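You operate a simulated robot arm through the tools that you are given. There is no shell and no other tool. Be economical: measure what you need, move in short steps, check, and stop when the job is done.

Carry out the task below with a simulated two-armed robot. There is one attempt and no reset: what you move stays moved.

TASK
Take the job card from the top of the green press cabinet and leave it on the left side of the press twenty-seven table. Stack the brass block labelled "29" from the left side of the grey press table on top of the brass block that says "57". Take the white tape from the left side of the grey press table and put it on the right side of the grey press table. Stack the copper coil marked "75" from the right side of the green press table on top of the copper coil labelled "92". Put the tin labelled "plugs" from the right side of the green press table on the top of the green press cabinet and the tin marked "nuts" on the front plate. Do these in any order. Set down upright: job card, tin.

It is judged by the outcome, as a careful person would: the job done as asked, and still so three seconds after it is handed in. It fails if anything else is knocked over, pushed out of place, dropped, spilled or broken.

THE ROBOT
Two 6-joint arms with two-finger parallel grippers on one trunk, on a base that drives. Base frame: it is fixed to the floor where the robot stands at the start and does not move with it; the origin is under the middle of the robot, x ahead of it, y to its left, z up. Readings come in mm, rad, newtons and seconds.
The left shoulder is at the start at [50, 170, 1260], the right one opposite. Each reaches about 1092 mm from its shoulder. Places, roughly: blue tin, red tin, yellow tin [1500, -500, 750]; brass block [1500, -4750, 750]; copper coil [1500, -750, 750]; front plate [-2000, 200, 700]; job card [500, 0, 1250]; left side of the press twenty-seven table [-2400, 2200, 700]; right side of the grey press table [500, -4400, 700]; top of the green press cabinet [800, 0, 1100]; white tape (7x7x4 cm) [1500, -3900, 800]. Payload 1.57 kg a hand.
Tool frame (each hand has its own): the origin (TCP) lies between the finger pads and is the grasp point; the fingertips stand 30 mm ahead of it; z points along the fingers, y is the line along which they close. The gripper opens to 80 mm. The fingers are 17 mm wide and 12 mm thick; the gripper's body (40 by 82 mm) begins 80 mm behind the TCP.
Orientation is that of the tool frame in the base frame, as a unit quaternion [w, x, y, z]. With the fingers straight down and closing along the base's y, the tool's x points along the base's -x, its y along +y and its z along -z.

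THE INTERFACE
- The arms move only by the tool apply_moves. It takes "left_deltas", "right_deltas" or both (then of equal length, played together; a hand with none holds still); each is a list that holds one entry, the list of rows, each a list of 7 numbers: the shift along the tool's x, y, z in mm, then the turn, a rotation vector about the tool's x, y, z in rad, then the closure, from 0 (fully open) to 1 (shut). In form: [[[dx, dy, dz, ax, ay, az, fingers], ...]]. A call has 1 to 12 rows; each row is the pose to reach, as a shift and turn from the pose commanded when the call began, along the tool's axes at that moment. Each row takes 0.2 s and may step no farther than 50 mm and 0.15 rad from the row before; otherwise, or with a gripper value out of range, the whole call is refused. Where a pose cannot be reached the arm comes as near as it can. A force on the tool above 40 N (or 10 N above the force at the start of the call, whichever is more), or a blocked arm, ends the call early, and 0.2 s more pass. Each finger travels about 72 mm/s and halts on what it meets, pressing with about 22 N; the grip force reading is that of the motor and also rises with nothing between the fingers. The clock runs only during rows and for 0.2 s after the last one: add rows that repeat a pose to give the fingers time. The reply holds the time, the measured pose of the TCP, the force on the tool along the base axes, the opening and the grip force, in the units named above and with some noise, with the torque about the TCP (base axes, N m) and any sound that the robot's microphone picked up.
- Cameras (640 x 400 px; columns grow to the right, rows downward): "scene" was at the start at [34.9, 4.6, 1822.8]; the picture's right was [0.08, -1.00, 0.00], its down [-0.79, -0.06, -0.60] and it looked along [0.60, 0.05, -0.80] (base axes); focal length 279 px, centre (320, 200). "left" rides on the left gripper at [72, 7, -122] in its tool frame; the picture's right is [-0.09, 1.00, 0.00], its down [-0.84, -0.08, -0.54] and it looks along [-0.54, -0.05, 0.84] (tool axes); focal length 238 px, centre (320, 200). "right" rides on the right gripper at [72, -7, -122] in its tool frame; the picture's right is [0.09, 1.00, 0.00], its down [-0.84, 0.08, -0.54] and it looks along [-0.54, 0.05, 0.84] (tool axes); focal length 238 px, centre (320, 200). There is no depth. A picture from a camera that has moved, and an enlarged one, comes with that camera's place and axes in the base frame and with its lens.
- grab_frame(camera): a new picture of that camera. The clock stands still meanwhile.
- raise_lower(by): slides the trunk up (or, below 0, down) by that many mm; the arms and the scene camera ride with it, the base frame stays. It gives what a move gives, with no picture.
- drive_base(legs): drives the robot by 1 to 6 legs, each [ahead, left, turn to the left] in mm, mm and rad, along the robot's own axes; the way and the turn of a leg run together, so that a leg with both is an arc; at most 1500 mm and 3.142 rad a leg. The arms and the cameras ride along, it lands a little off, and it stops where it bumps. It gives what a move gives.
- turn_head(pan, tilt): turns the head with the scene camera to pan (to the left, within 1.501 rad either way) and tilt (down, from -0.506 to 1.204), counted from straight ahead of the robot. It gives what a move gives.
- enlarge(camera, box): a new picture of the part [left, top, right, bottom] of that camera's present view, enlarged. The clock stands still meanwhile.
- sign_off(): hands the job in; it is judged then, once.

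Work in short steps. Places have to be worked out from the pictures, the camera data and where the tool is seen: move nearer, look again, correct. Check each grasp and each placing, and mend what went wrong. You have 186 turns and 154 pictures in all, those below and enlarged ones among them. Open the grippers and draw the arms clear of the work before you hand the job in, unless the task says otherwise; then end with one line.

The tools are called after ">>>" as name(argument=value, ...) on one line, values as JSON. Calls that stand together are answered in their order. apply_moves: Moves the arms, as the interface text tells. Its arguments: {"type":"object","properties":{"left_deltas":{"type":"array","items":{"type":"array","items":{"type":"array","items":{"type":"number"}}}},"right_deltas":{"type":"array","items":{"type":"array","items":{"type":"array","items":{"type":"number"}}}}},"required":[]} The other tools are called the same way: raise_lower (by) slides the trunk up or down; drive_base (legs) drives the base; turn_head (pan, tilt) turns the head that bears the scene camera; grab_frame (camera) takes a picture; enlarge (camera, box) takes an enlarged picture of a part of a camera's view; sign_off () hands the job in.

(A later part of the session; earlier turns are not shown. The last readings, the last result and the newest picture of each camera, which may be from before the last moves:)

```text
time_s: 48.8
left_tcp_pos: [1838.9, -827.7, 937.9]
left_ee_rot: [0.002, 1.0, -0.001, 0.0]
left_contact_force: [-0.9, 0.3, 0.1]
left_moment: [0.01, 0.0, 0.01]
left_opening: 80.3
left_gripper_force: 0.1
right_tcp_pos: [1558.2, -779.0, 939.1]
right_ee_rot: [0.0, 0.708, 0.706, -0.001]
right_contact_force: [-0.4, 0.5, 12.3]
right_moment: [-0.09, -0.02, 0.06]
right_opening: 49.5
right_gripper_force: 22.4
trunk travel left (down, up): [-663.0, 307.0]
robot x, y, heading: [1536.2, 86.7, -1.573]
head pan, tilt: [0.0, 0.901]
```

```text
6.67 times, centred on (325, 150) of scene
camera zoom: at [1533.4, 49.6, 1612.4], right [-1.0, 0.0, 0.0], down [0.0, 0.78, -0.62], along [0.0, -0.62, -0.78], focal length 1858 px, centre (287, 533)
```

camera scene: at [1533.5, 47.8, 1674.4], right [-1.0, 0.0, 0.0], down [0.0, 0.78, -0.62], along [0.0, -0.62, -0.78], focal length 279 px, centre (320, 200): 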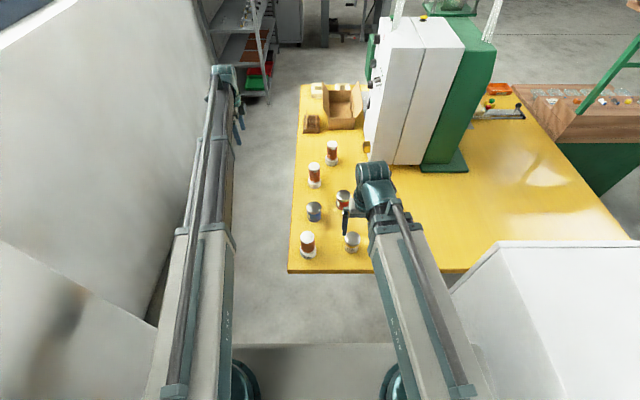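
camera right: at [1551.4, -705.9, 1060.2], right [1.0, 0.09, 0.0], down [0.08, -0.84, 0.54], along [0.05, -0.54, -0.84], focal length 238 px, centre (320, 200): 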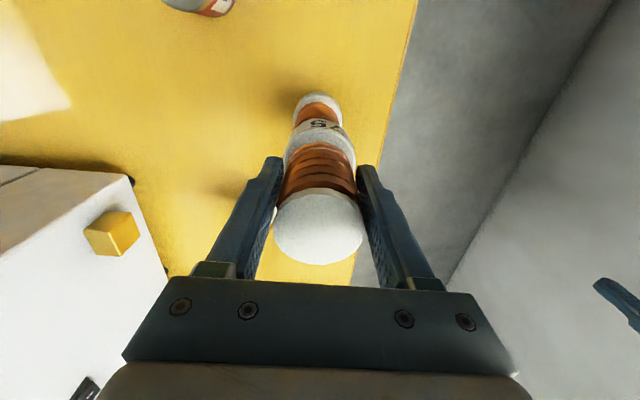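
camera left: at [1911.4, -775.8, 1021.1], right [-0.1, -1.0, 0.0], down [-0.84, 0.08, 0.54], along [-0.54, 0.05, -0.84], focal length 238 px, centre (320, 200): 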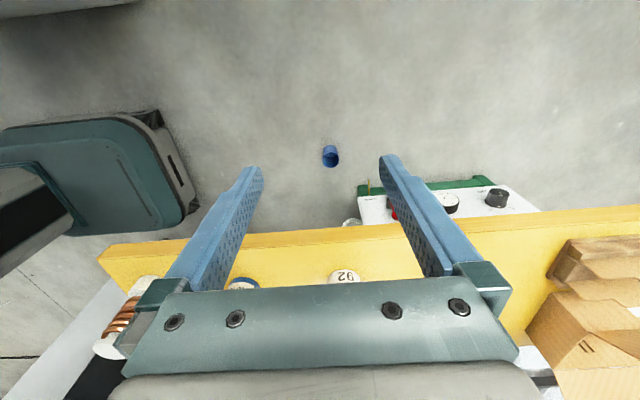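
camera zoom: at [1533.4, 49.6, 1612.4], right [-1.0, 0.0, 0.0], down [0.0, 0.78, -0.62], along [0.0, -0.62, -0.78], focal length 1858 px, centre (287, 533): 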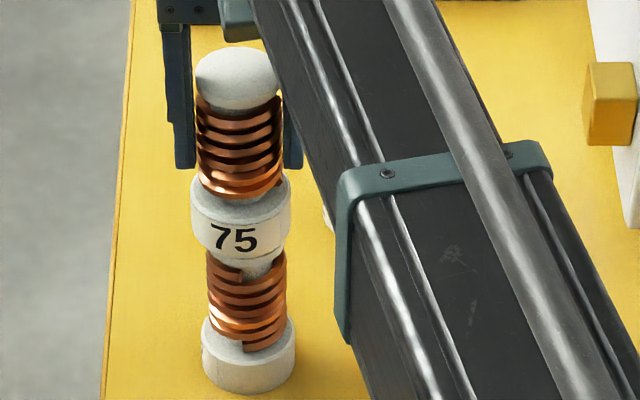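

The stack looks aligned. I open the right gripper and then raise straight up.

>>> apply_moves(right_deltas=[[[0, 0, 0, 0, 0, 0, 0.5], [0, 0, 0, 0, 0, 0, 0.2], [0, 0, 0, 0, 0, 0, 0], [0, 0, 0, 0, 0, 0, 0], [0, 0, 0, 0, 0, 0, 0]]])

>>> enlarge(camera="scene", box=[295, 110, 355, 180])

>>> raise_lower(by=150)

>>> enlarge(camera="scene", box=[260, 130, 420, 290])

```text
time_s: 50.0
left_tcp_pos: [1839.9, -828.1, 936.8]
left_ee_rot: [0.001, 1.0, -0.001, 0.0]
left_contact_force: [0.4, 0.2, -0.9]
left_moment: [0.02, 0.03, 0.06]
left_opening: 80.1
left_gripper_force: 0.0
right_tcp_pos: [1557.9, -780.2, 937.1]
right_ee_rot: [0.0, 0.708, 0.707, 0.0]
right_contact_force: [-0.3, 0.9, -0.1]
right_moment: [0.0, 0.01, -0.01]
right_opening: 79.9
right_gripper_force: 0.1
trunk travel left (down, up): [-663.0, 307.0]
robot x, y, heading: [1532.2, 84.8, -1.573]
head pan, tilt: [0.0, 0.901]
```

```text
5.71 times, centred on (325, 145) of scene
camera zoom: at [1533.5, 48.0, 1612.4], right [-1.0, 0.0, 0.0], down [0.0, 0.78, -0.62], along [0.0, -0.62, -0.78], focal length 1592 px, centre (291, 514)
```

zoom: 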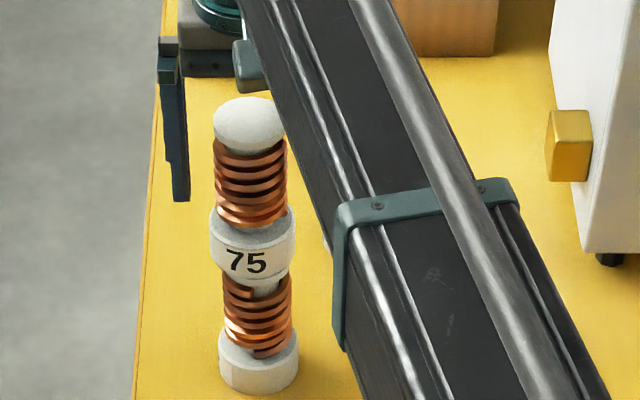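

```text
time_s: 51.8
left_tcp_pos: [1839.6, -827.7, 1087.3]
left_ee_rot: [0.001, 1.0, -0.001, 0.0]
left_contact_force: [-0.6, 0.2, 0.7]
left_moment: [-0.04, -0.01, 0.0]
left_opening: 79.8
left_gripper_force: 0.0
right_tcp_pos: [1558.3, -779.9, 1087.3]
right_ee_rot: [0.0, 0.708, 0.706, 0.0]
right_contact_force: [0.2, -0.7, -0.3]
right_moment: [-0.01, -0.03, -0.01]
right_opening: 79.9
right_gripper_force: 0.1
trunk travel left (down, up): [-813.0, 157.0]
robot x, y, heading: [1533.6, 83.6, -1.577]
head pan, tilt: [0.0, 0.901]
```

```text
2.50 times, centred on (340, 210) of scene
camera zoom: at [1533.6, 47.7, 1762.3], right [-1.0, 0.0, 0.0], down [0.0, 0.78, -0.62], along [0.0, -0.62, -0.78], focal length 697 px, centre (270, 175)
```

zoom: 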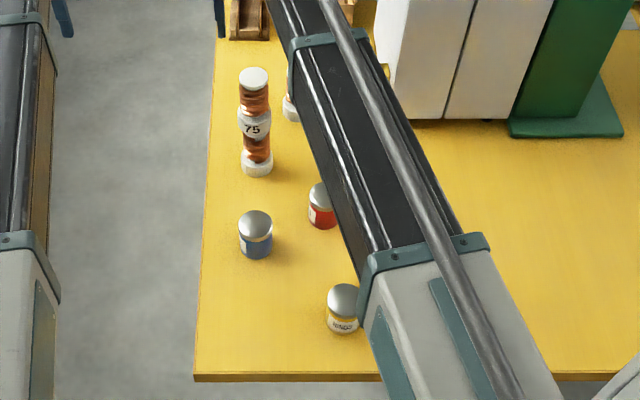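

Stack is good. Next the red "plugs" tin at ≈(1447,-658): I move the right hand there and check.

>>> apply_moves(right_deltas=[[[31, -28, 0, 0, 0, 0, 0], [62, -56, 0, 0, 0, 0, 0], [93, -84, 0, 0, 0, 0, 0], [122, -111, 0, 0, 0, 0, 0], [122, -111, 0, 0, 0, 0, 0]]])

>>> grab_frame(camera="right")

```text
time_s: 53.0
left_tcp_pos: [1838.8, -828.0, 1087.4]
left_ee_rot: [0.0, 1.0, -0.003, 0.0]
left_contact_force: [0.7, -1.1, -0.8]
left_moment: [-0.04, -0.02, 0.01]
left_opening: 80.0
left_gripper_force: 0.0
right_tcp_pos: [1446.9, -658.0, 1087.6]
right_ee_rot: [0.0, 0.708, 0.707, 0.0]
right_contact_force: [-0.1, -0.1, 0.1]
right_moment: [0.01, 0.03, -0.01]
right_opening: 80.0
right_gripper_force: 0.0
trunk travel left (down, up): [-813.0, 157.0]
robot x, y, heading: [1532.0, 86.4, -1.575]
head pan, tilt: [0.0, 0.901]
```

```text
116 pictures are left
camera right: at [1440.8, -585.6, 1209.3], right [1.0, 0.09, 0.0], down [0.08, -0.84, 0.54], along [0.05, -0.54, -0.84], focal length 238 px, centre (320, 200)
```

right: 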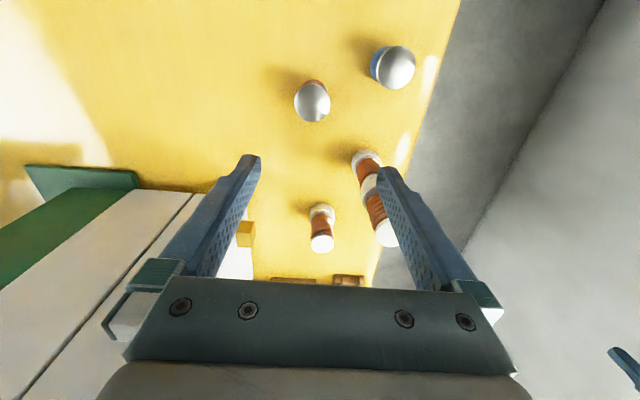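

Red tin centre ≈ (1436,-657). I correct x by -10 and lower to TCP z≈797.

>>> apply_moves(right_deltas=[[[0, -10, 0, 0, 0, 0, 0], [0, -10, 0, 0, 0, 0, 0]]])

>>> raise_lower(by=-210)

>>> grab_frame(camera="right")

```text
time_s: 53.6
left_tcp_pos: [1840.4, -827.7, 1088.0]
left_ee_rot: [0.003, 1.0, -0.002, 0.0]
left_contact_force: [-0.7, 0.5, -0.2]
left_moment: [-0.01, 0.02, -0.02]
left_opening: 80.0
left_gripper_force: 0.3
right_tcp_pos: [1438.4, -658.2, 1087.7]
right_ee_rot: [0.0, 0.708, 0.706, 0.0]
right_contact_force: [0.8, 0.0, -0.3]
right_moment: [0.01, 0.03, -0.01]
right_opening: 80.0
right_gripper_force: 0.1
trunk travel left (down, up): [-813.0, 157.0]
robot x, y, heading: [1529.0, 84.7, -1.571]
head pan, tilt: [0.0, 0.901]
```

```text
time_s: 55.8
left_tcp_pos: [1838.5, -827.8, 878.4]
left_ee_rot: [0.002, 1.0, -0.002, 0.0]
left_contact_force: [0.0, -0.2, -0.4]
left_moment: [0.02, 0.02, 0.01]
left_opening: 80.1
left_gripper_force: 0.0
right_tcp_pos: [1438.3, -658.0, 878.8]
right_ee_rot: [0.0, 0.708, 0.706, 0.0]
right_contact_force: [-0.2, -1.1, -0.4]
right_moment: [-0.04, -0.03, 0.01]
right_opening: 80.0
right_gripper_force: 0.0
trunk travel left (down, up): [-603.0, 367.0]
robot x, y, heading: [1535.3, 82.7, -1.573]
head pan, tilt: [0.0, 0.901]
```

```text
115 pictures are left
camera right: at [1430.8, -585.0, 999.5], right [1.0, 0.09, 0.0], down [0.08, -0.84, 0.54], along [0.05, -0.54, -0.84], focal length 238 px, centre (320, 200)
```

right: 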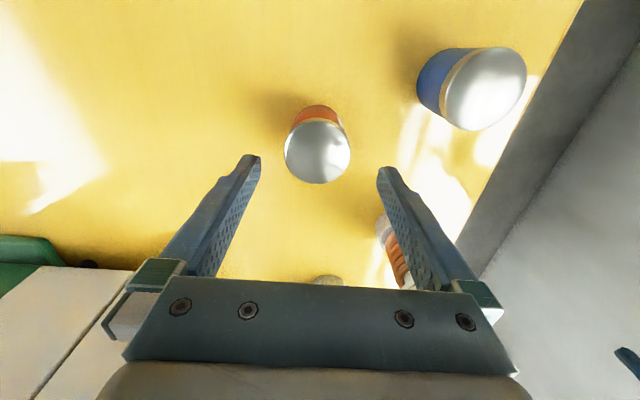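

Centred. Lower 81 mm and grasp.

>>> raise_lower(by=-81)

>>> apply_moves(right_deltas=[[[0, 0, 0, 0, 0, 0, 0.2], [0, 0, 0, 0, 0, 0, 0.4], [0, 0, 0, 0, 0, 0, 0.6], [0, 0, 0, 0, 0, 0, 0.6]]])

>>> grab_frame(camera="right")

```text
time_s: 57.0
left_tcp_pos: [1839.1, -827.3, 797.5]
left_ee_rot: [0.002, 1.0, -0.002, 0.0]
left_contact_force: [1.0, 0.5, 0.2]
left_moment: [0.04, -0.05, 0.0]
left_opening: 80.1
left_gripper_force: 0.2
right_tcp_pos: [1437.4, -657.9, 796.7]
right_ee_rot: [0.0, 0.707, 0.707, 0.0]
right_contact_force: [-0.2, 0.2, -0.6]
right_moment: [0.01, -0.01, 0.0]
right_opening: 80.1
right_gripper_force: 0.1
trunk travel left (down, up): [-522.0, 448.0]
robot x, y, heading: [1534.6, 83.0, -1.576]
head pan, tilt: [0.0, 0.901]
```

```text
time_s: 58.0
left_tcp_pos: [1839.5, -828.0, 797.1]
left_ee_rot: [0.002, 1.0, -0.002, 0.0]
left_contact_force: [0.7, 0.4, -0.5]
left_moment: [-0.01, -0.01, 0.01]
left_opening: 80.3
left_gripper_force: 0.1
right_tcp_pos: [1437.4, -657.5, 796.6]
right_ee_rot: [0.0, 0.708, 0.706, 0.0]
right_contact_force: [-0.9, -0.3, 0.8]
right_moment: [-0.01, -0.01, 0.03]
right_opening: 57.5
right_gripper_force: 22.4
trunk travel left (down, up): [-522.0, 448.0]
robot x, y, heading: [1535.0, 86.5, -1.573]
head pan, tilt: [0.0, 0.901]
```

```text
114 pictures are left
camera right: at [1430.7, -585.0, 918.4], right [1.0, 0.09, 0.0], down [0.08, -0.84, 0.54], along [0.05, -0.54, -0.84], focal length 238 px, centre (320, 200)
```

right: 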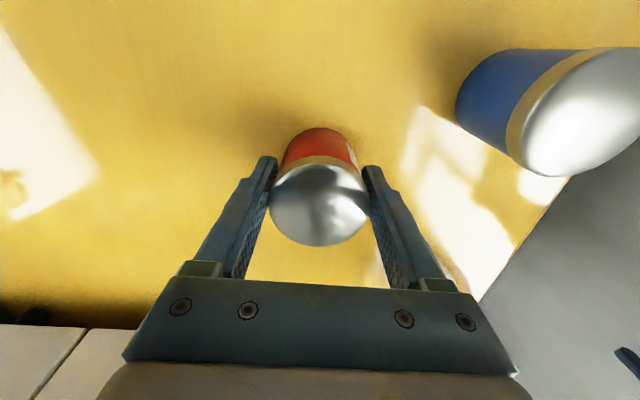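

Red tin held. I lift 250 mm, bring the right hand back off the table edge, and bring the left hand over the blue tin.

>>> raise_lower(by=250)

>>> apply_moves(left_deltas=[[[-32, -25, 0, 0, 0, 0, 0], [-64, -50, 0, 0, 0, 0, 0], [-96, -75, 0, 0, 0, 0, 0], [-128, -100, 0, 0, 0, 0, 0], [-160, -125, 0, 0, 0, 0, 0], [-192, -150, 0, 0, 0, 0, 0], [-224, -175, 0, 0, 0, 0, 0], [-256, -200, 0, 0, 0, 0, 0], [-287, -224, 0, 0, 0, 0, 0], [-287, -224, 0, 0, 0, 0, 0]]], right_deltas=[[[42, 0, 0, 0, 0, 0, 0.6], [84, 0, 0, 0, 0, 0, 0.6], [126, 0, 0, 0, 0, 0, 0.6], [168, 0, 0, 0, 0, 0, 0.6], [210, 0, 0, 0, 0, 0, 0.6], [252, 0, 0, 0, 0, 0, 0.6], [294, 0, 0, 0, 0, 0, 0.6], [336, 0, 0, 0, 0, 0, 0.6], [373, 0, 0, 0, 0, 0, 0.6], [373, 0, 0, 0, 0, 0, 0.6]]])

>>> grab_frame(camera="left")

>>> grab_frame(camera="scene")

```text
time_s: 60.6
left_tcp_pos: [1839.5, -827.7, 1045.9]
left_ee_rot: [0.001, 1.0, -0.002, -0.001]
left_contact_force: [0.0, -0.3, 0.1]
left_moment: [0.01, 0.01, -0.02]
left_opening: 79.8
left_gripper_force: 0.0
right_tcp_pos: [1437.9, -657.2, 1047.0]
right_ee_rot: [0.0, 0.708, 0.706, 0.001]
right_contact_force: [-0.9, -0.7, -2.3]
right_moment: [-0.02, -0.02, 0.04]
right_opening: 57.3
right_gripper_force: 21.7
trunk travel left (down, up): [-772.0, 198.0]
robot x, y, heading: [1532.3, 83.1, -1.574]
head pan, tilt: [0.0, 0.901]
```

```text
time_s: 62.8
left_tcp_pos: [1553.9, -602.8, 1046.6]
left_ee_rot: [0.001, 1.0, -0.002, 0.0]
left_contact_force: [-0.2, 0.7, -0.1]
left_moment: [0.01, 0.02, -0.01]
left_opening: 80.0
left_gripper_force: 0.1
right_tcp_pos: [1452.1, -362.7, 1047.1]
right_ee_rot: [0.0, 0.708, 0.706, 0.001]
right_contact_force: [0.3, -1.0, -2.1]
right_moment: [0.03, 0.02, 0.0]
right_opening: 57.3
right_gripper_force: 22.0
right hand out of reach, approached as far as the arm can: row 8, 9, 10
trunk travel left (down, up): [-772.0, 198.0]
robot x, y, heading: [1532.2, 83.9, -1.572]
head pan, tilt: [0.0, 0.901]
```

```text
113 pictures are left
camera left: at [1625.6, -610.4, 1168.4], right [-0.09, -1.0, 0.0], down [-0.84, 0.08, 0.54], along [-0.54, 0.05, -0.84], focal length 238 px, centre (320, 200)
```

left: 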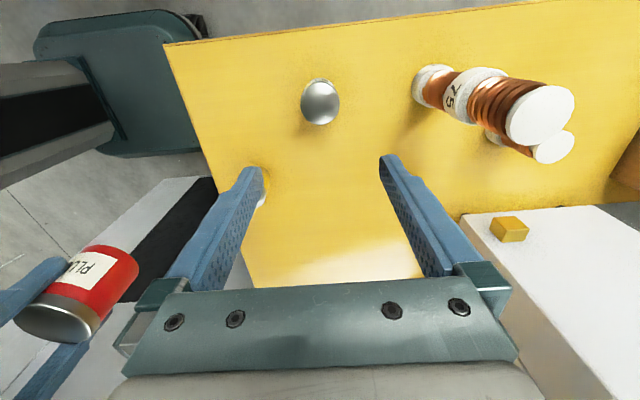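

```text
112 pictures are left
camera scene: at [1533.6, 47.6, 1721.4], right [-1.0, 0.0, 0.0], down [0.0, 0.78, -0.62], along [0.0, -0.62, -0.78], focal length 279 px, centre (320, 200)
```

scene: 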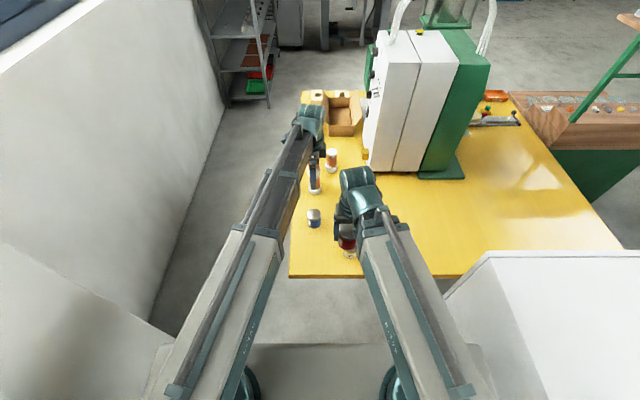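

"PLU…" confirms red = plugs. Blue tin centre ≈(1561,-605); I correct the left hand and lower to TCP≈806, which leaves the held red tin ~9 mm above the table.

>>> apply_moves(left_deltas=[[[6, 1, 0, 0, 0, 0, 0], [6, 1, 0, 0, 0, 0, 0]]])

>>> raise_lower(by=-170)

>>> grab_frame(camera="left")

>>> grab_frame(camera="right")

```text
time_s: 63.4
left_tcp_pos: [1559.8, -604.9, 1047.4]
left_ee_rot: [0.002, 1.0, -0.002, 0.0]
left_contact_force: [-0.3, -0.5, -0.3]
left_moment: [0.0, 0.02, 0.0]
left_opening: 80.1
left_gripper_force: 0.0
right_tcp_pos: [1451.1, -363.3, 1047.0]
right_ee_rot: [0.0, 0.707, 0.707, 0.001]
right_contact_force: [0.4, 0.6, -2.3]
right_moment: [0.0, -0.01, 0.04]
right_opening: 57.3
right_gripper_force: 22.3
trunk travel left (down, up): [-772.0, 198.0]
robot x, y, heading: [1536.7, 85.1, -1.572]
head pan, tilt: [0.0, 0.901]
```

```text
time_s: 65.3
left_tcp_pos: [1557.8, -605.7, 876.4]
left_ee_rot: [0.002, 1.0, -0.001, 0.0]
left_contact_force: [0.7, -0.5, 0.5]
left_moment: [0.0, -0.02, -0.01]
left_opening: 79.9
left_gripper_force: 0.1
right_tcp_pos: [1451.4, -362.4, 876.8]
right_ee_rot: [-0.001, 0.707, 0.707, 0.0]
right_contact_force: [-0.4, -0.9, -1.8]
right_moment: [0.04, -0.02, -0.03]
right_opening: 57.5
right_gripper_force: 22.0
trunk travel left (down, up): [-602.0, 368.0]
robot x, y, heading: [1532.9, 82.8, -1.575]
head pan, tilt: [0.0, 0.901]
```

```text
111 pictures are left
camera left: at [1631.7, -611.1, 998.6], right [-0.1, -1.0, 0.0], down [-0.84, 0.08, 0.54], along [-0.54, 0.05, -0.84], focal length 238 px, centre (320, 200)
```

left: 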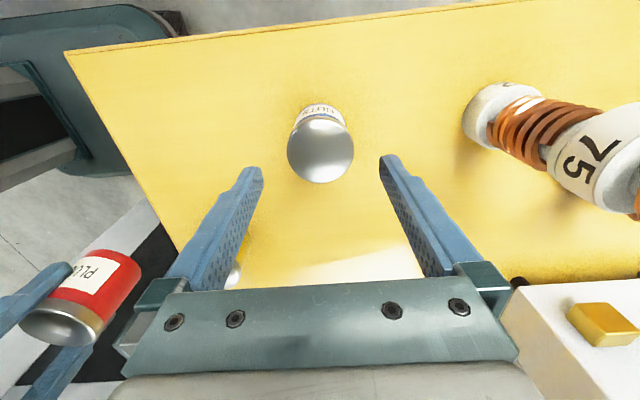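

```text
110 pictures are left
camera right: at [1444.8, -290.0, 998.6], right [1.0, 0.09, 0.0], down [0.08, -0.84, 0.54], along [0.05, -0.54, -0.84], focal length 238 px, centre (320, 200)
```

right: 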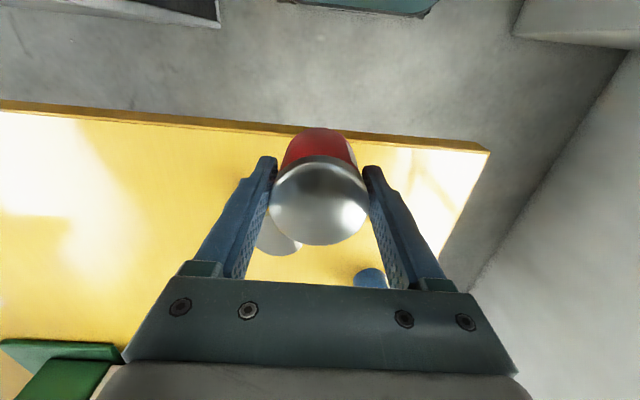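

Aligned; nothing in the way. Lower 71 mm and close the left gripper.

>>> raise_lower(by=-71)

>>> apply_moves(left_deltas=[[[0, 0, 0, 0, 0, 0, 0.2], [0, 0, 0, 0, 0, 0, 0.4], [0, 0, 0, 0, 0, 0, 0.6], [0, 0, 0, 0, 0, 0, 0.6]]])

>>> raise_lower(by=300)

>>> grab_frame(camera="left")

```text
time_s: 66.4
left_tcp_pos: [1558.5, -603.5, 806.1]
left_ee_rot: [0.002, 1.0, -0.002, 0.0]
left_contact_force: [0.2, -0.6, 0.3]
left_moment: [-0.03, 0.02, 0.04]
left_opening: 79.8
left_gripper_force: 0.1
right_tcp_pos: [1452.4, -362.1, 805.8]
right_ee_rot: [-0.001, 0.707, 0.707, 0.0]
right_contact_force: [0.6, -0.4, -3.3]
right_moment: [0.02, -0.02, 0.01]
right_opening: 57.5
right_gripper_force: 21.7
trunk travel left (down, up): [-531.0, 439.0]
robot x, y, heading: [1532.8, 84.6, -1.572]
head pan, tilt: [0.0, 0.901]
```

```text
time_s: 67.4
left_tcp_pos: [1559.2, -604.2, 805.3]
left_ee_rot: [0.001, 1.0, -0.002, 0.0]
left_contact_force: [0.0, 0.4, 1.7]
left_moment: [0.12, 0.01, 0.0]
left_opening: 57.7
left_gripper_force: 22.6
right_tcp_pos: [1451.8, -363.2, 805.4]
right_ee_rot: [-0.001, 0.707, 0.707, 0.0]
right_contact_force: [0.3, 0.4, -2.9]
right_moment: [0.03, -0.02, -0.01]
right_opening: 57.4
right_gripper_force: 22.3
trunk travel left (down, up): [-531.0, 439.0]
robot x, y, heading: [1531.6, 83.3, -1.571]
head pan, tilt: [0.0, 0.901]
```

```text
time_s: 70.4
left_tcp_pos: [1559.6, -605.5, 1105.3]
left_ee_rot: [0.001, 1.0, -0.001, 0.0]
left_contact_force: [-0.8, -1.1, -2.7]
left_moment: [0.0, 0.01, 0.01]
left_opening: 57.2
left_gripper_force: 22.5
right_tcp_pos: [1451.5, -364.0, 1106.1]
right_ee_rot: [0.0, 0.707, 0.707, 0.002]
right_contact_force: [0.2, -0.7, -2.6]
right_moment: [0.0, -0.03, 0.03]
right_opening: 57.3
right_gripper_force: 21.8
trunk travel left (down, up): [-831.0, 139.0]
robot x, y, heading: [1530.0, 85.4, -1.571]
head pan, tilt: [0.0, 0.901]
```

```text
109 pictures are left
camera left: at [1631.6, -611.5, 1227.3], right [-0.1, -1.0, 0.0], down [-0.84, 0.08, 0.54], along [-0.54, 0.05, -0.84], focal length 238 px, centre (320, 200)
```

left: 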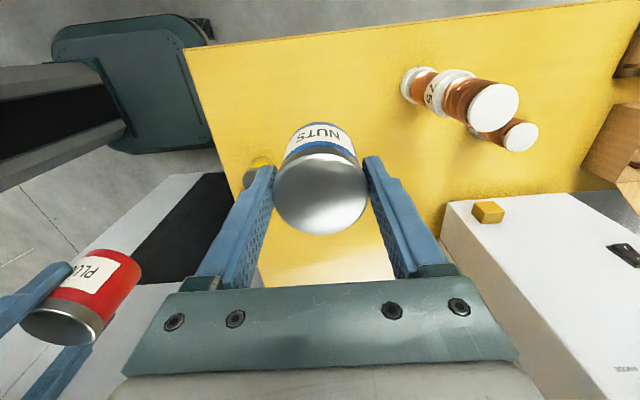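

Both tins held (NUTS left, PLUGS right). I raise the trunk for travel clearance, retract the left hand, and back out.

>>> raise_lower(by=130)

>>> apply_moves(left_deltas=[[[20, -42, 0, 0, 0, 0, 0.6], [40, -84, 0, 0, 0, 0, 0.6], [60, -126, 0, 0, 0, 0, 0.6], [80, -168, 0, 0, 0, 0, 0.6], [90, -200, 0, 0, 0, 0, 0.6]]])

>>> drive_base(legs=[[-950, 0, 0], [0, -600, 0]])

>>> turn_head(pan=0, tilt=0.8)

>>> grab_frame(camera="scene")

```text
time_s: 72.0
left_tcp_pos: [1559.8, -604.7, 1235.2]
left_ee_rot: [0.001, 1.0, -0.002, 0.0]
left_contact_force: [-0.2, 1.0, -2.6]
left_moment: [0.03, -0.01, 0.01]
left_opening: 57.4
left_gripper_force: 22.0
right_tcp_pos: [1451.5, -363.0, 1235.0]
right_ee_rot: [-0.001, 0.708, 0.706, 0.001]
right_contact_force: [0.4, 0.2, -2.5]
right_moment: [0.02, 0.0, 0.03]
right_opening: 57.5
right_gripper_force: 21.6
trunk travel left (down, up): [-961.0, 9.0]
robot x, y, heading: [1534.6, 87.2, -1.575]
head pan, tilt: [0.0, 0.901]
```

```text
time_s: 73.2
left_tcp_pos: [1650.3, -402.2, 1236.0]
left_ee_rot: [0.001, 1.0, -0.002, 0.0]
left_contact_force: [-0.5, 0.3, -2.5]
left_moment: [-0.03, 0.0, 0.0]
left_opening: 57.6
left_gripper_force: 22.0
right_tcp_pos: [1451.0, -363.3, 1235.6]
right_ee_rot: [0.0, 0.708, 0.706, 0.001]
right_contact_force: [-0.4, 1.2, -2.6]
right_moment: [0.02, 0.03, 0.02]
right_opening: 57.2
right_gripper_force: 21.9
trunk travel left (down, up): [-961.0, 9.0]
robot x, y, heading: [1534.4, 85.7, -1.572]
head pan, tilt: [0.0, 0.901]
```

```text
time_s: 81.1
left_tcp_pos: [1044.1, 544.3, 1236.3]
left_ee_rot: [0.002, 1.0, -0.008, 0.001]
left_contact_force: [0.8, 1.1, -2.5]
left_moment: [-0.03, 0.0, 0.04]
left_opening: 57.2
left_gripper_force: 22.5
right_tcp_pos: [845.6, 589.1, 1235.3]
right_ee_rot: [-0.001, 0.713, 0.702, 0.001]
right_contact_force: [-0.8, -0.7, -3.5]
right_moment: [0.04, 0.0, 0.03]
right_opening: 57.2
right_gripper_force: 21.7
trunk travel left (down, up): [-961.0, 9.0]
robot x, y, heading: [931.0, 1033.2, -1.585]
head pan, tilt: [0.0, 0.901]
```

```text
time_s: 81.8
left_tcp_pos: [1043.8, 544.9, 1235.5]
left_ee_rot: [0.0, 1.0, -0.007, 0.0]
left_contact_force: [-0.5, 0.9, -2.8]
left_moment: [0.04, -0.03, -0.02]
left_opening: 57.2
left_gripper_force: 22.5
right_tcp_pos: [846.6, 589.9, 1234.2]
right_ee_rot: [0.0, 0.713, 0.701, 0.001]
right_contact_force: [0.0, 0.5, -2.9]
right_moment: [0.02, 0.02, 0.01]
right_opening: 57.2
right_gripper_force: 22.3
trunk travel left (down, up): [-961.0, 9.0]
robot x, y, heading: [932.8, 1034.1, -1.585]
head pan, tilt: [0.0, 0.799]
```

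```text
108 pictures are left
camera scene: at [934.1, 993.7, 1918.3], right [-1.0, 0.01, 0.0], down [0.01, 0.72, -0.7], along [-0.01, -0.7, -0.72], focal length 279 px, centre (320, 200)
```

scene: 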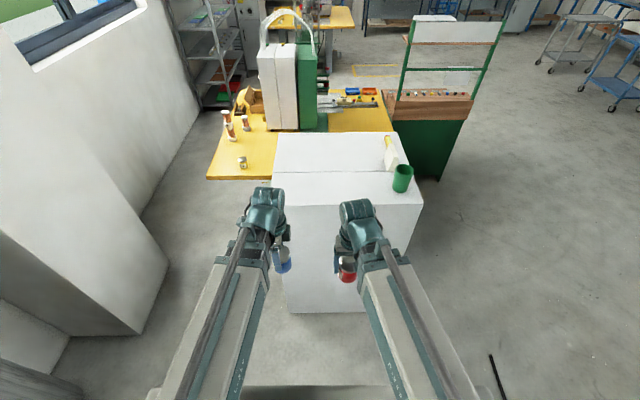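

I drive forward 320 mm so that the right hand reaches over the cabinet's back half, then zoom on the card and cup.

>>> drive_base(legs=[[320, 0, 0.013]])

>>> turn_head(pan=-0.15, tilt=0.95)

>>> grab_frame(camera="scene")

>>> grab_frame(camera="right")

```text
time_s: 83.9
left_tcp_pos: [1045.7, 225.5, 1234.8]
left_ee_rot: [0.001, 1.0, -0.002, 0.0]
left_contact_force: [-0.2, -1.8, -3.6]
left_moment: [0.02, -0.02, 0.02]
left_opening: 57.5
left_gripper_force: 22.1
right_tcp_pos: [847.1, 266.5, 1235.3]
right_ee_rot: [0.0, 0.708, 0.706, 0.001]
right_contact_force: [-0.3, -0.2, -2.5]
right_moment: [0.06, -0.01, 0.0]
right_opening: 57.5
right_gripper_force: 22.2
trunk travel left (down, up): [-961.0, 9.0]
robot x, y, heading: [929.7, 714.0, -1.573]
head pan, tilt: [0.0, 0.799]
```

```text
time_s: 84.6
left_tcp_pos: [1046.6, 224.7, 1236.8]
left_ee_rot: [0.001, 1.0, -0.002, 0.001]
left_contact_force: [-0.9, 0.5, -3.0]
left_moment: [-0.01, 0.02, -0.02]
left_opening: 57.8
left_gripper_force: 21.7
right_tcp_pos: [848.1, 268.4, 1234.9]
right_ee_rot: [-0.001, 0.708, 0.706, 0.0]
right_contact_force: [0.2, -0.4, -1.8]
right_moment: [0.03, 0.03, -0.01]
right_opening: 57.3
right_gripper_force: 22.1
trunk travel left (down, up): [-961.0, 9.0]
robot x, y, heading: [928.5, 713.0, -1.575]
head pan, tilt: [-0.15, 0.949]
```

```text
107 pictures are left
camera scene: at [920.4, 682.2, 1906.8], right [-0.99, 0.15, 0.0], down [0.12, 0.8, -0.58], along [-0.09, -0.58, -0.81], focal length 279 px, centre (320, 200)
```

scene: 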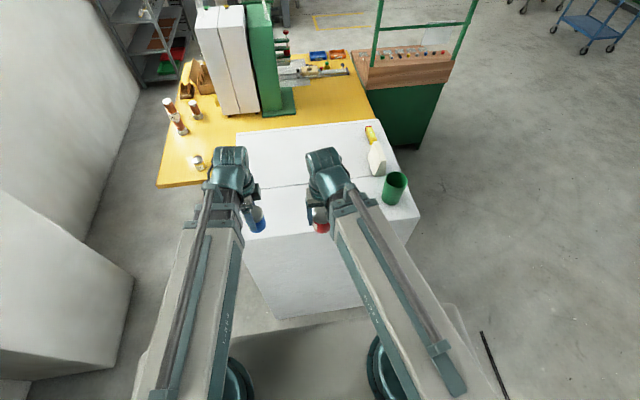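

```text
106 pictures are left
camera right: at [842.0, 340.7, 1357.5], right [1.0, 0.09, 0.0], down [0.07, -0.84, 0.54], along [0.05, -0.54, -0.84], focal length 238 px, centre (320, 200)
```

right: 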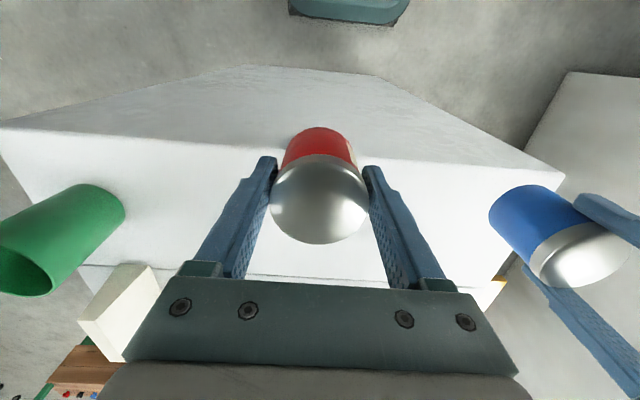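

>>> enlarge(camera="scene", box=[230, 110, 430, 245])

```text
2.96 times, centred on (330, 178) of scene
camera zoom: at [920.4, 682.2, 1906.8], right [-0.99, 0.15, 0.0], down [0.12, 0.8, -0.58], along [-0.09, -0.58, -0.81], focal length 826 px, centre (290, 267)
```

zoom: 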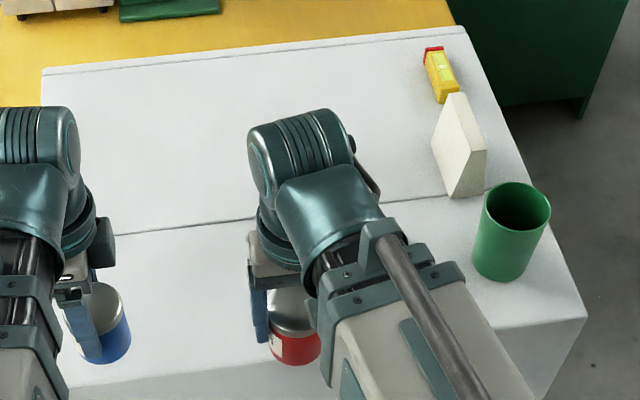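

The card is a wedge-shaped block; cup and a yellow-red item are near it. I'll set the plugs tin at about (848,135), moving the left hand off the cabinet side (x≈1240) first.

>>> apply_moves(left_deltas=[[[40, 0, 0, 0, 0, 0, 0.6], [80, 0, 0, 0, 0, 0, 0.6], [120, 0, 0, 0, 0, 0, 0.6], [160, 0, 0, 0, 0, 0, 0.6], [195, 0, 0, 0, 0, 0, 0.6], [195, 0, 0, 0, 0, 0, 0.6]]], right_deltas=[[[-26, 0, 0, 0, 0, 0, 0.6], [-52, 0, 0, 0, 0, 0, 0.6], [-78, 0, 0, 0, 0, 0, 0.6], [-104, 0, 0, 0, 0, 0, 0.6], [-130, 0, 0, 0, 0, 0, 0.6], [-130, 0, 0, 0, 0, 0, 0.6]]])

>>> raise_lower(by=-70)

>>> grab_frame(camera="left")

>>> grab_frame(camera="scene")

```text
time_s: 86.0
left_tcp_pos: [1241.8, 226.3, 1236.1]
left_ee_rot: [0.002, 1.0, -0.003, 0.001]
left_contact_force: [0.8, 0.6, -3.8]
left_moment: [0.0, -0.01, 0.02]
left_opening: 57.8
left_gripper_force: 21.5
right_tcp_pos: [848.1, 138.7, 1235.8]
right_ee_rot: [0.0, 0.708, 0.706, 0.001]
right_contact_force: [-0.2, -0.2, -1.5]
right_moment: [-0.01, 0.0, 0.0]
right_opening: 57.4
right_gripper_force: 21.8
trunk travel left (down, up): [-961.0, 9.0]
robot x, y, heading: [931.7, 715.1, -1.577]
head pan, tilt: [-0.15, 0.949]
```

```text
time_s: 87.1
left_tcp_pos: [1243.1, 224.9, 1165.4]
left_ee_rot: [0.001, 1.0, -0.003, 0.001]
left_contact_force: [1.0, -0.1, -2.8]
left_moment: [-0.02, -0.05, 0.0]
left_opening: 57.4
left_gripper_force: 21.3
right_tcp_pos: [848.0, 138.3, 1165.8]
right_ee_rot: [-0.001, 0.709, 0.706, 0.001]
right_contact_force: [0.9, 2.7, 3.7]
right_moment: [-0.04, -0.11, 0.04]
right_opening: 57.2
right_gripper_force: 21.6
trunk travel left (down, up): [-891.0, 79.0]
robot x, y, heading: [930.2, 716.6, -1.574]
head pan, tilt: [-0.15, 0.949]
```

```text
104 pictures are left
camera left: at [1314.7, 218.1, 1287.6], right [-0.1, -1.0, 0.0], down [-0.84, 0.08, 0.54], along [-0.54, 0.05, -0.84], focal length 238 px, centre (320, 200)
```

left: 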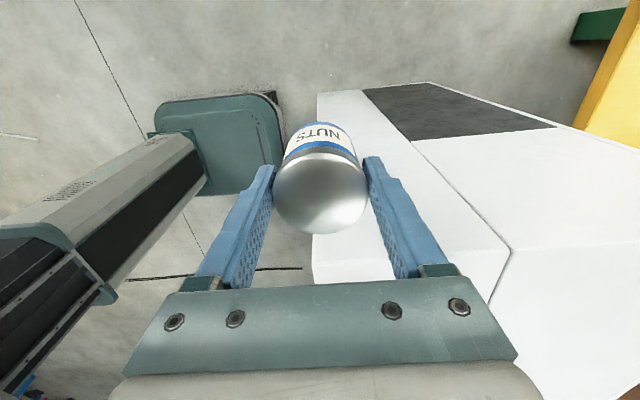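

```text
103 pictures are left
camera scene: at [920.6, 682.7, 1836.6], right [-0.99, 0.15, 0.0], down [0.12, 0.8, -0.58], along [-0.09, -0.58, -0.81], focal length 279 px, centre (320, 200)
```

scene: 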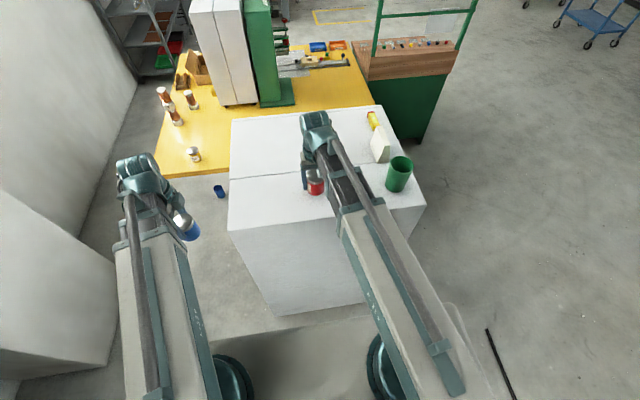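

The right force changed sign: the tin is standing on the cabinet (top ≈1125). I release and lift.

>>> apply_moves(right_deltas=[[[0, 0, 0, 0, 0, 0, 0.4], [0, 0, 0, 0, 0, 0, 0.2], [0, 0, 0, 0, 0, 0, 0], [0, 0, 0, 0, 0, 0, 0]]])

>>> raise_lower(by=78)

>>> grab_frame(camera="right")

>>> enlarge(camera="scene", box=[280, 110, 440, 230])

```text
time_s: 88.1
left_tcp_pos: [1243.1, 224.9, 1166.8]
left_ee_rot: [0.002, 1.0, -0.003, -0.001]
left_contact_force: [-0.1, 0.1, -2.4]
left_moment: [0.02, 0.01, -0.01]
left_opening: 57.5
left_gripper_force: 22.7
right_tcp_pos: [848.1, 137.0, 1166.0]
right_ee_rot: [0.0, 0.708, 0.706, 0.0]
right_contact_force: [-0.1, 0.2, 0.9]
right_moment: [0.05, -0.02, 0.03]
right_opening: 79.9
right_gripper_force: 0.1
trunk travel left (down, up): [-891.0, 79.0]
robot x, y, heading: [932.9, 712.0, -1.58]
head pan, tilt: [-0.15, 0.949]
```

```text
time_s: 89.2
left_tcp_pos: [1242.7, 225.0, 1243.5]
left_ee_rot: [0.002, 1.0, -0.003, 0.0]
left_contact_force: [-0.2, 0.3, -3.0]
left_moment: [0.04, -0.02, -0.03]
left_opening: 57.5
left_gripper_force: 22.9
right_tcp_pos: [848.8, 137.5, 1243.6]
right_ee_rot: [0.0, 0.708, 0.706, 0.001]
right_contact_force: [-0.2, -1.3, -0.1]
right_moment: [0.0, -0.04, -0.01]
right_opening: 79.8
right_gripper_force: 0.2
trunk travel left (down, up): [-969.0, 1.0]
robot x, y, heading: [928.1, 716.7, -1.572]
head pan, tilt: [-0.15, 0.949]
```

```text
102 pictures are left
camera right: at [841.8, 210.2, 1365.4], right [1.0, 0.09, 0.0], down [0.07, -0.84, 0.54], along [0.05, -0.54, -0.84], focal length 238 px, centre (320, 200)
```

right: 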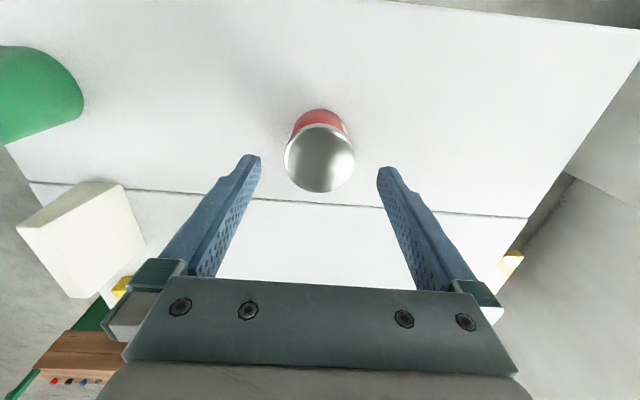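

```text
3.33 times, centred on (360, 170) of scene
camera zoom: at [920.6, 681.7, 1914.7], right [-0.99, 0.15, 0.0], down [0.12, 0.8, -0.58], along [-0.09, -0.57, -0.81], focal length 929 px, centre (187, 300)
```

zoom: 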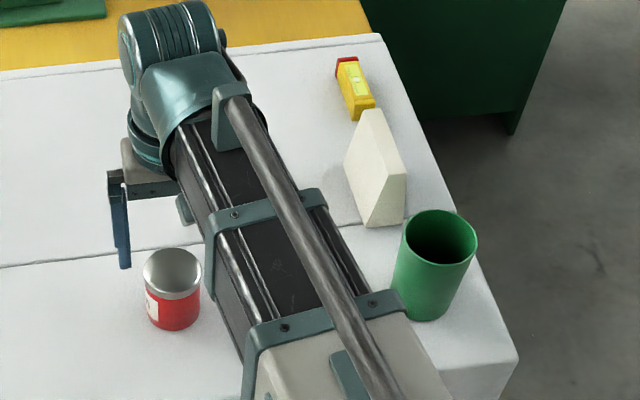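

Plugs tin is standing well. I look closely at the card from this side to judge its shape.

>>> enlarge(camera="scene", box=[355, 130, 405, 180])

>>> enlarge(camera="right", box=[0, 160, 170, 300])

```text
8.00 times, centred on (380, 155) of scene
camera zoom: at [920.6, 681.7, 1914.7], right [-0.99, 0.15, 0.0], down [0.12, 0.8, -0.58], along [-0.09, -0.57, -0.81], focal length 2229 px, centre (-160, 560)
```

zoom: 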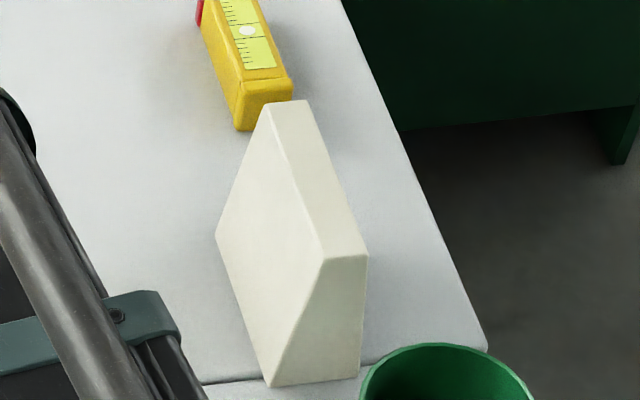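

```text
2.86 times, centred on (85, 230) of right
camera zoom: at [841.8, 210.2, 1365.4], right [1.0, 0.09, 0.0], down [0.07, -0.84, 0.54], along [0.05, -0.54, -0.84], focal length 681 px, centre (991, 114)
```

zoom: 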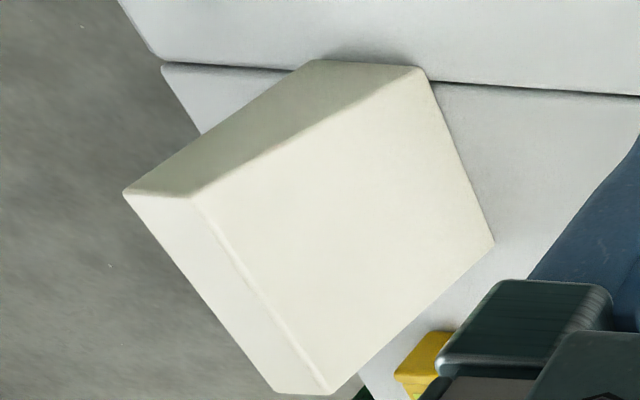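

The card is a tapered block (~98 mm long in y, centre ≈(602,4), top z≈1206), and the cup (top ≈1220, at (601,150)) would be under the arm from here. I'll take it from the front instead: back off, strafe, turn to face +x.

>>> drive_base(legs=[[-370, 0, 0], [0, -1050, 0], [0, 0, 1.574], [0, -1080, 0]])

>>> turn_head(pan=0, tilt=0.95)

>>> grab_frame(camera="scene")

```text
time_s: 105.6
left_tcp_pos: [388.3, 334.6, 1243.1]
left_ee_rot: [0.001, 0.702, 0.712, 0.002]
left_contact_force: [0.2, -0.4, -2.3]
left_moment: [-0.04, 0.01, 0.02]
left_opening: 57.1
left_gripper_force: 22.4
right_tcp_pos: [482.4, -58.4, 1243.4]
right_ee_rot: [-0.001, -0.007, 1.0, 0.0]
right_contact_force: [0.8, -0.7, 0.4]
right_moment: [0.03, 0.0, 0.01]
right_opening: 80.1
right_gripper_force: 0.1
trunk travel left (down, up): [-969.0, 1.0]
robot x, y, heading: [-99.7, 9.7, 0.014]
head pan, tilt: [-0.15, 0.949]
```

```text
time_s: 106.3
left_tcp_pos: [388.5, 335.1, 1243.3]
left_ee_rot: [0.001, 0.703, 0.711, 0.0]
left_contact_force: [0.3, 0.0, -2.9]
left_moment: [-0.02, 0.01, -0.01]
left_opening: 57.2
left_gripper_force: 21.9
right_tcp_pos: [483.3, -57.3, 1244.0]
right_ee_rot: [-0.001, -0.007, 1.0, 0.0]
right_contact_force: [-0.2, -0.3, -0.5]
right_moment: [-0.01, -0.01, 0.02]
right_opening: 79.9
right_gripper_force: 0.1
trunk travel left (down, up): [-969.0, 1.0]
robot x, y, heading: [-94.7, 17.0, 0.015]
head pan, tilt: [0.0, 0.949]
```

```text
98 pictures are left
camera scene: at [-62.4, 13.7, 1914.8], right [0.01, -1.0, 0.0], down [-0.81, -0.01, -0.58], along [0.58, 0.01, -0.81], focal length 279 px, centre (320, 200)
```

scene: 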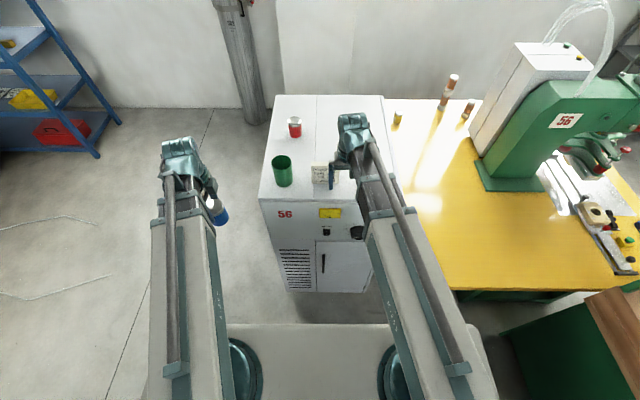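

I rotate the right hand 90° (fingers closing along x) in front of the cabinet and shift it to y≈80, between card and cup, then will come in past the card's end without crossing over it.

>>> apply_moves(right_deltas=[[[0, 30, 0, 0, 0, -0.14, 0], [0, 60, 0, 0, 0, -0.28, 0], [0, 90, 0, 0, 0, -0.42, 0], [0, 120, 0, 0, 0, -0.56, 0], [0, 136, 0, 0, 0, -0.7, 0], [0, 136, 0, 0, 0, -0.84, 0], [0, 136, 0, 0, 0, -0.98, 0], [0, 136, 0, 0, 0, -1.12, 0], [0, 136, 0, 0, 0, -1.26, 0], [0, 136, 0, 0, 0, -1.41, 0], [0, 136, 0, 0, 0, -1.557, 0], [0, 136, 0, 0, 0, -1.557, 0]]])

>>> grab_frame(camera="right")

>>> enlarge(camera="scene", box=[250, 80, 410, 220])

```text
time_s: 108.9
left_tcp_pos: [388.6, 335.1, 1245.4]
left_ee_rot: [0.001, 0.703, 0.711, 0.001]
left_contact_force: [-0.4, 0.4, -2.3]
left_moment: [0.03, 0.02, -0.01]
left_opening: 57.1
left_gripper_force: 22.1
right_tcp_pos: [481.7, 78.6, 1243.7]
right_ee_rot: [0.0, 0.707, -0.707, 0.0]
right_contact_force: [0.1, -0.3, -0.4]
right_moment: [0.01, -0.02, 0.02]
right_opening: 80.1
right_gripper_force: 0.0
trunk travel left (down, up): [-969.0, 1.0]
robot x, y, heading: [-93.3, 16.0, 0.013]
head pan, tilt: [0.0, 0.949]
```

```text
97 pictures are left
camera right: at [487.8, 7.2, 1365.4], right [-1.0, -0.09, 0.0], down [-0.08, 0.84, 0.54], along [-0.05, 0.54, -0.84], focal length 238 px, centre (320, 200)
```

right: 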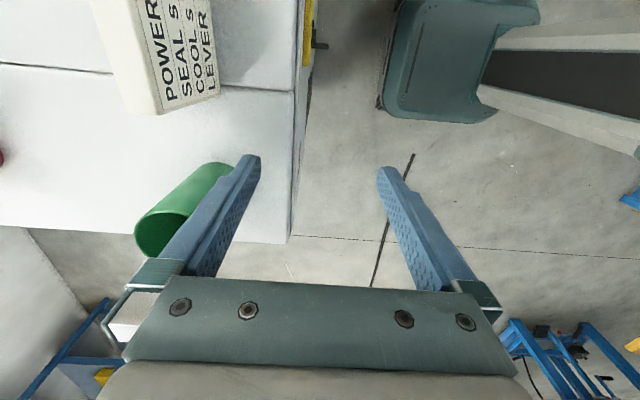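

```text
2.86 times, centred on (330, 150) of scene
camera zoom: at [-62.4, 13.6, 1914.8], right [0.01, -1.0, 0.0], down [-0.81, -0.01, -0.58], along [0.58, 0.01, -0.81], focal length 796 px, centre (291, 343)
```

zoom: 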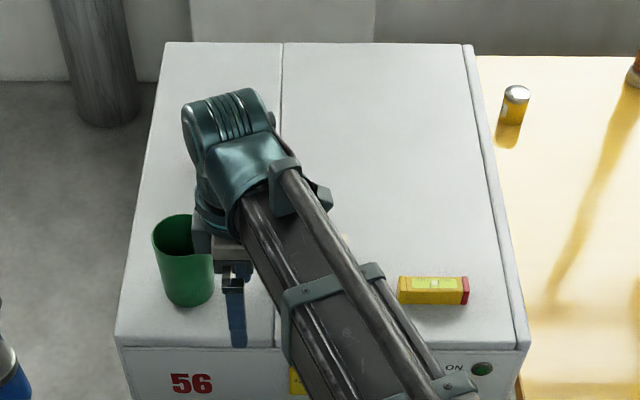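

Card front edge confirmed (x≈580–590 front, end at y≈53). I move in at y≈77 to x=601, then slide to y=4 above the card, straddling it.

>>> apply_moves(right_deltas=[[[1, -40, 0, 0, 0, 0, 0], [2, -80, 0, 0, 0, 0, 0], [2, -119, 0, 0, 0, 0, 0], [38, -119, 0, 0, 0, 0, 0], [74, -119, 0, 0, 0, 0, 0], [74, -119, 0, 0, 0, 0, 0]]])

>>> grab_frame(camera="right")

```text
time_s: 110.3
left_tcp_pos: [388.1, 334.6, 1244.3]
left_ee_rot: [0.002, 0.702, 0.712, 0.001]
left_contact_force: [-1.0, -1.2, -2.3]
left_moment: [0.0, -0.02, -0.01]
left_opening: 57.0
left_gripper_force: 21.9
right_tcp_pos: [601.0, 5.0, 1244.8]
right_ee_rot: [0.0, 0.708, -0.706, 0.0]
right_contact_force: [0.7, -0.6, 0.0]
right_moment: [-0.04, 0.01, -0.02]
right_opening: 80.2
right_gripper_force: 0.2
trunk travel left (down, up): [-969.0, 1.0]
robot x, y, heading: [-98.6, 11.5, 0.012]
head pan, tilt: [0.0, 0.949]
```

```text
95 pictures are left
camera right: at [607.1, -65.3, 1365.5], right [-1.0, -0.09, 0.0], down [-0.08, 0.84, 0.54], along [-0.05, 0.54, -0.84], focal length 238 px, centre (320, 200)
```

right: 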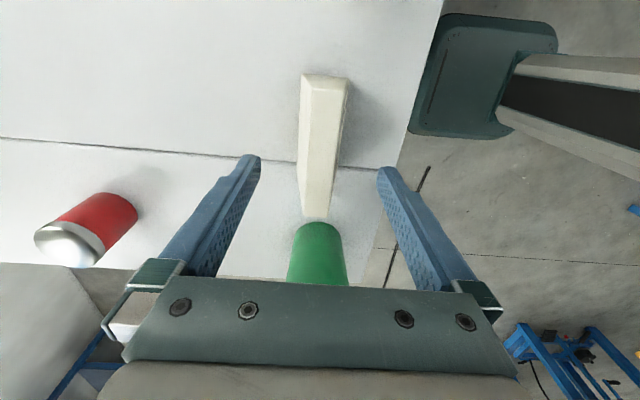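

Fingers straddle the card. I lower 79 mm and close on it.

>>> raise_lower(by=-79)

>>> apply_moves(right_deltas=[[[0, 0, 0, 0, 0, 0, 0.3], [0, 0, 0, 0, 0, 0, 0.5], [0, 0, 0, 0, 0, 0, 0.7], [0, 0, 0, 0, 0, 0, 0.85], [0, 0, 0, 0, 0, 0, 0.85]]])

>>> grab_frame(camera="right")

```text
time_s: 111.5
left_tcp_pos: [387.8, 335.1, 1165.4]
left_ee_rot: [0.002, 0.703, 0.711, 0.002]
left_contact_force: [-0.7, -1.1, -1.9]
left_moment: [0.02, -0.03, -0.01]
left_opening: 57.5
left_gripper_force: 21.7
right_tcp_pos: [600.3, 5.3, 1165.2]
right_ee_rot: [0.001, 0.707, -0.707, -0.001]
right_contact_force: [0.0, -0.1, 0.4]
right_moment: [-0.02, 0.0, -0.01]
right_opening: 80.0
right_gripper_force: 0.0
trunk travel left (down, up): [-890.0, 80.0]
robot x, y, heading: [-96.2, 15.5, 0.017]
head pan, tilt: [0.0, 0.949]
```

```text
time_s: 112.7
left_tcp_pos: [388.4, 335.7, 1164.9]
left_ee_rot: [0.0, 0.702, 0.712, 0.001]
left_contact_force: [1.0, -0.2, -3.0]
left_moment: [-0.03, 0.02, 0.02]
left_opening: 57.2
left_gripper_force: 21.9
right_tcp_pos: [601.0, 6.3, 1165.3]
right_ee_rot: [0.001, 0.708, -0.706, -0.001]
right_contact_force: [-1.2, 0.8, 0.3]
right_moment: [0.03, 0.0, 0.04]
right_opening: 40.0
right_gripper_force: 21.9
trunk travel left (down, up): [-890.0, 80.0]
robot x, y, heading: [-99.2, 11.9, 0.015]
head pan, tilt: [0.0, 0.949]
```

```text
94 pictures are left
camera right: at [607.2, -65.5, 1286.4], right [-1.0, -0.09, 0.0], down [-0.08, 0.84, 0.54], along [-0.05, 0.54, -0.84], focal length 238 px, centre (320, 200)
```

right: 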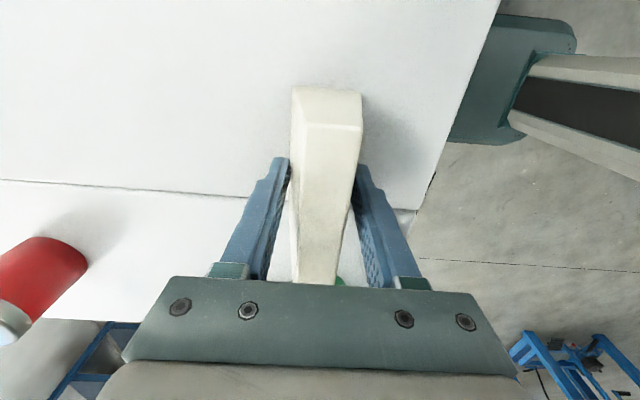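

Card gripped (40 mm). I lift 79 mm and check it is stable.

>>> raise_lower(by=79)

>>> grab_frame(camera="right")

```text
time_s: 113.8
left_tcp_pos: [389.7, 334.7, 1244.1]
left_ee_rot: [0.0, 0.702, 0.712, 0.0]
left_contact_force: [0.8, -0.6, -2.4]
left_moment: [0.02, 0.03, -0.01]
left_opening: 57.0
left_gripper_force: 22.4
right_tcp_pos: [601.0, 6.2, 1243.5]
right_ee_rot: [0.001, 0.707, -0.707, -0.001]
right_contact_force: [-0.1, 0.8, -1.3]
right_moment: [0.03, 0.03, -0.02]
right_opening: 40.0
right_gripper_force: 21.5
trunk travel left (down, up): [-969.0, 1.0]
robot x, y, heading: [-96.3, 12.8, 0.015]
head pan, tilt: [0.0, 0.949]
```

```text
93 pictures are left
camera right: at [607.6, -65.4, 1365.2], right [-1.0, -0.09, 0.0], down [-0.08, 0.84, 0.54], along [-0.05, 0.54, -0.84], focal length 238 px, centre (320, 200)
```

right: 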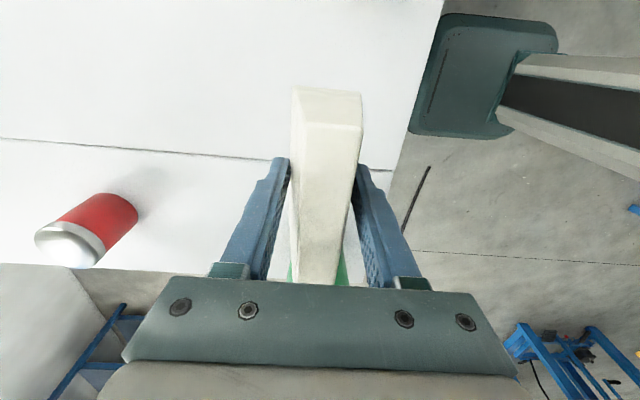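

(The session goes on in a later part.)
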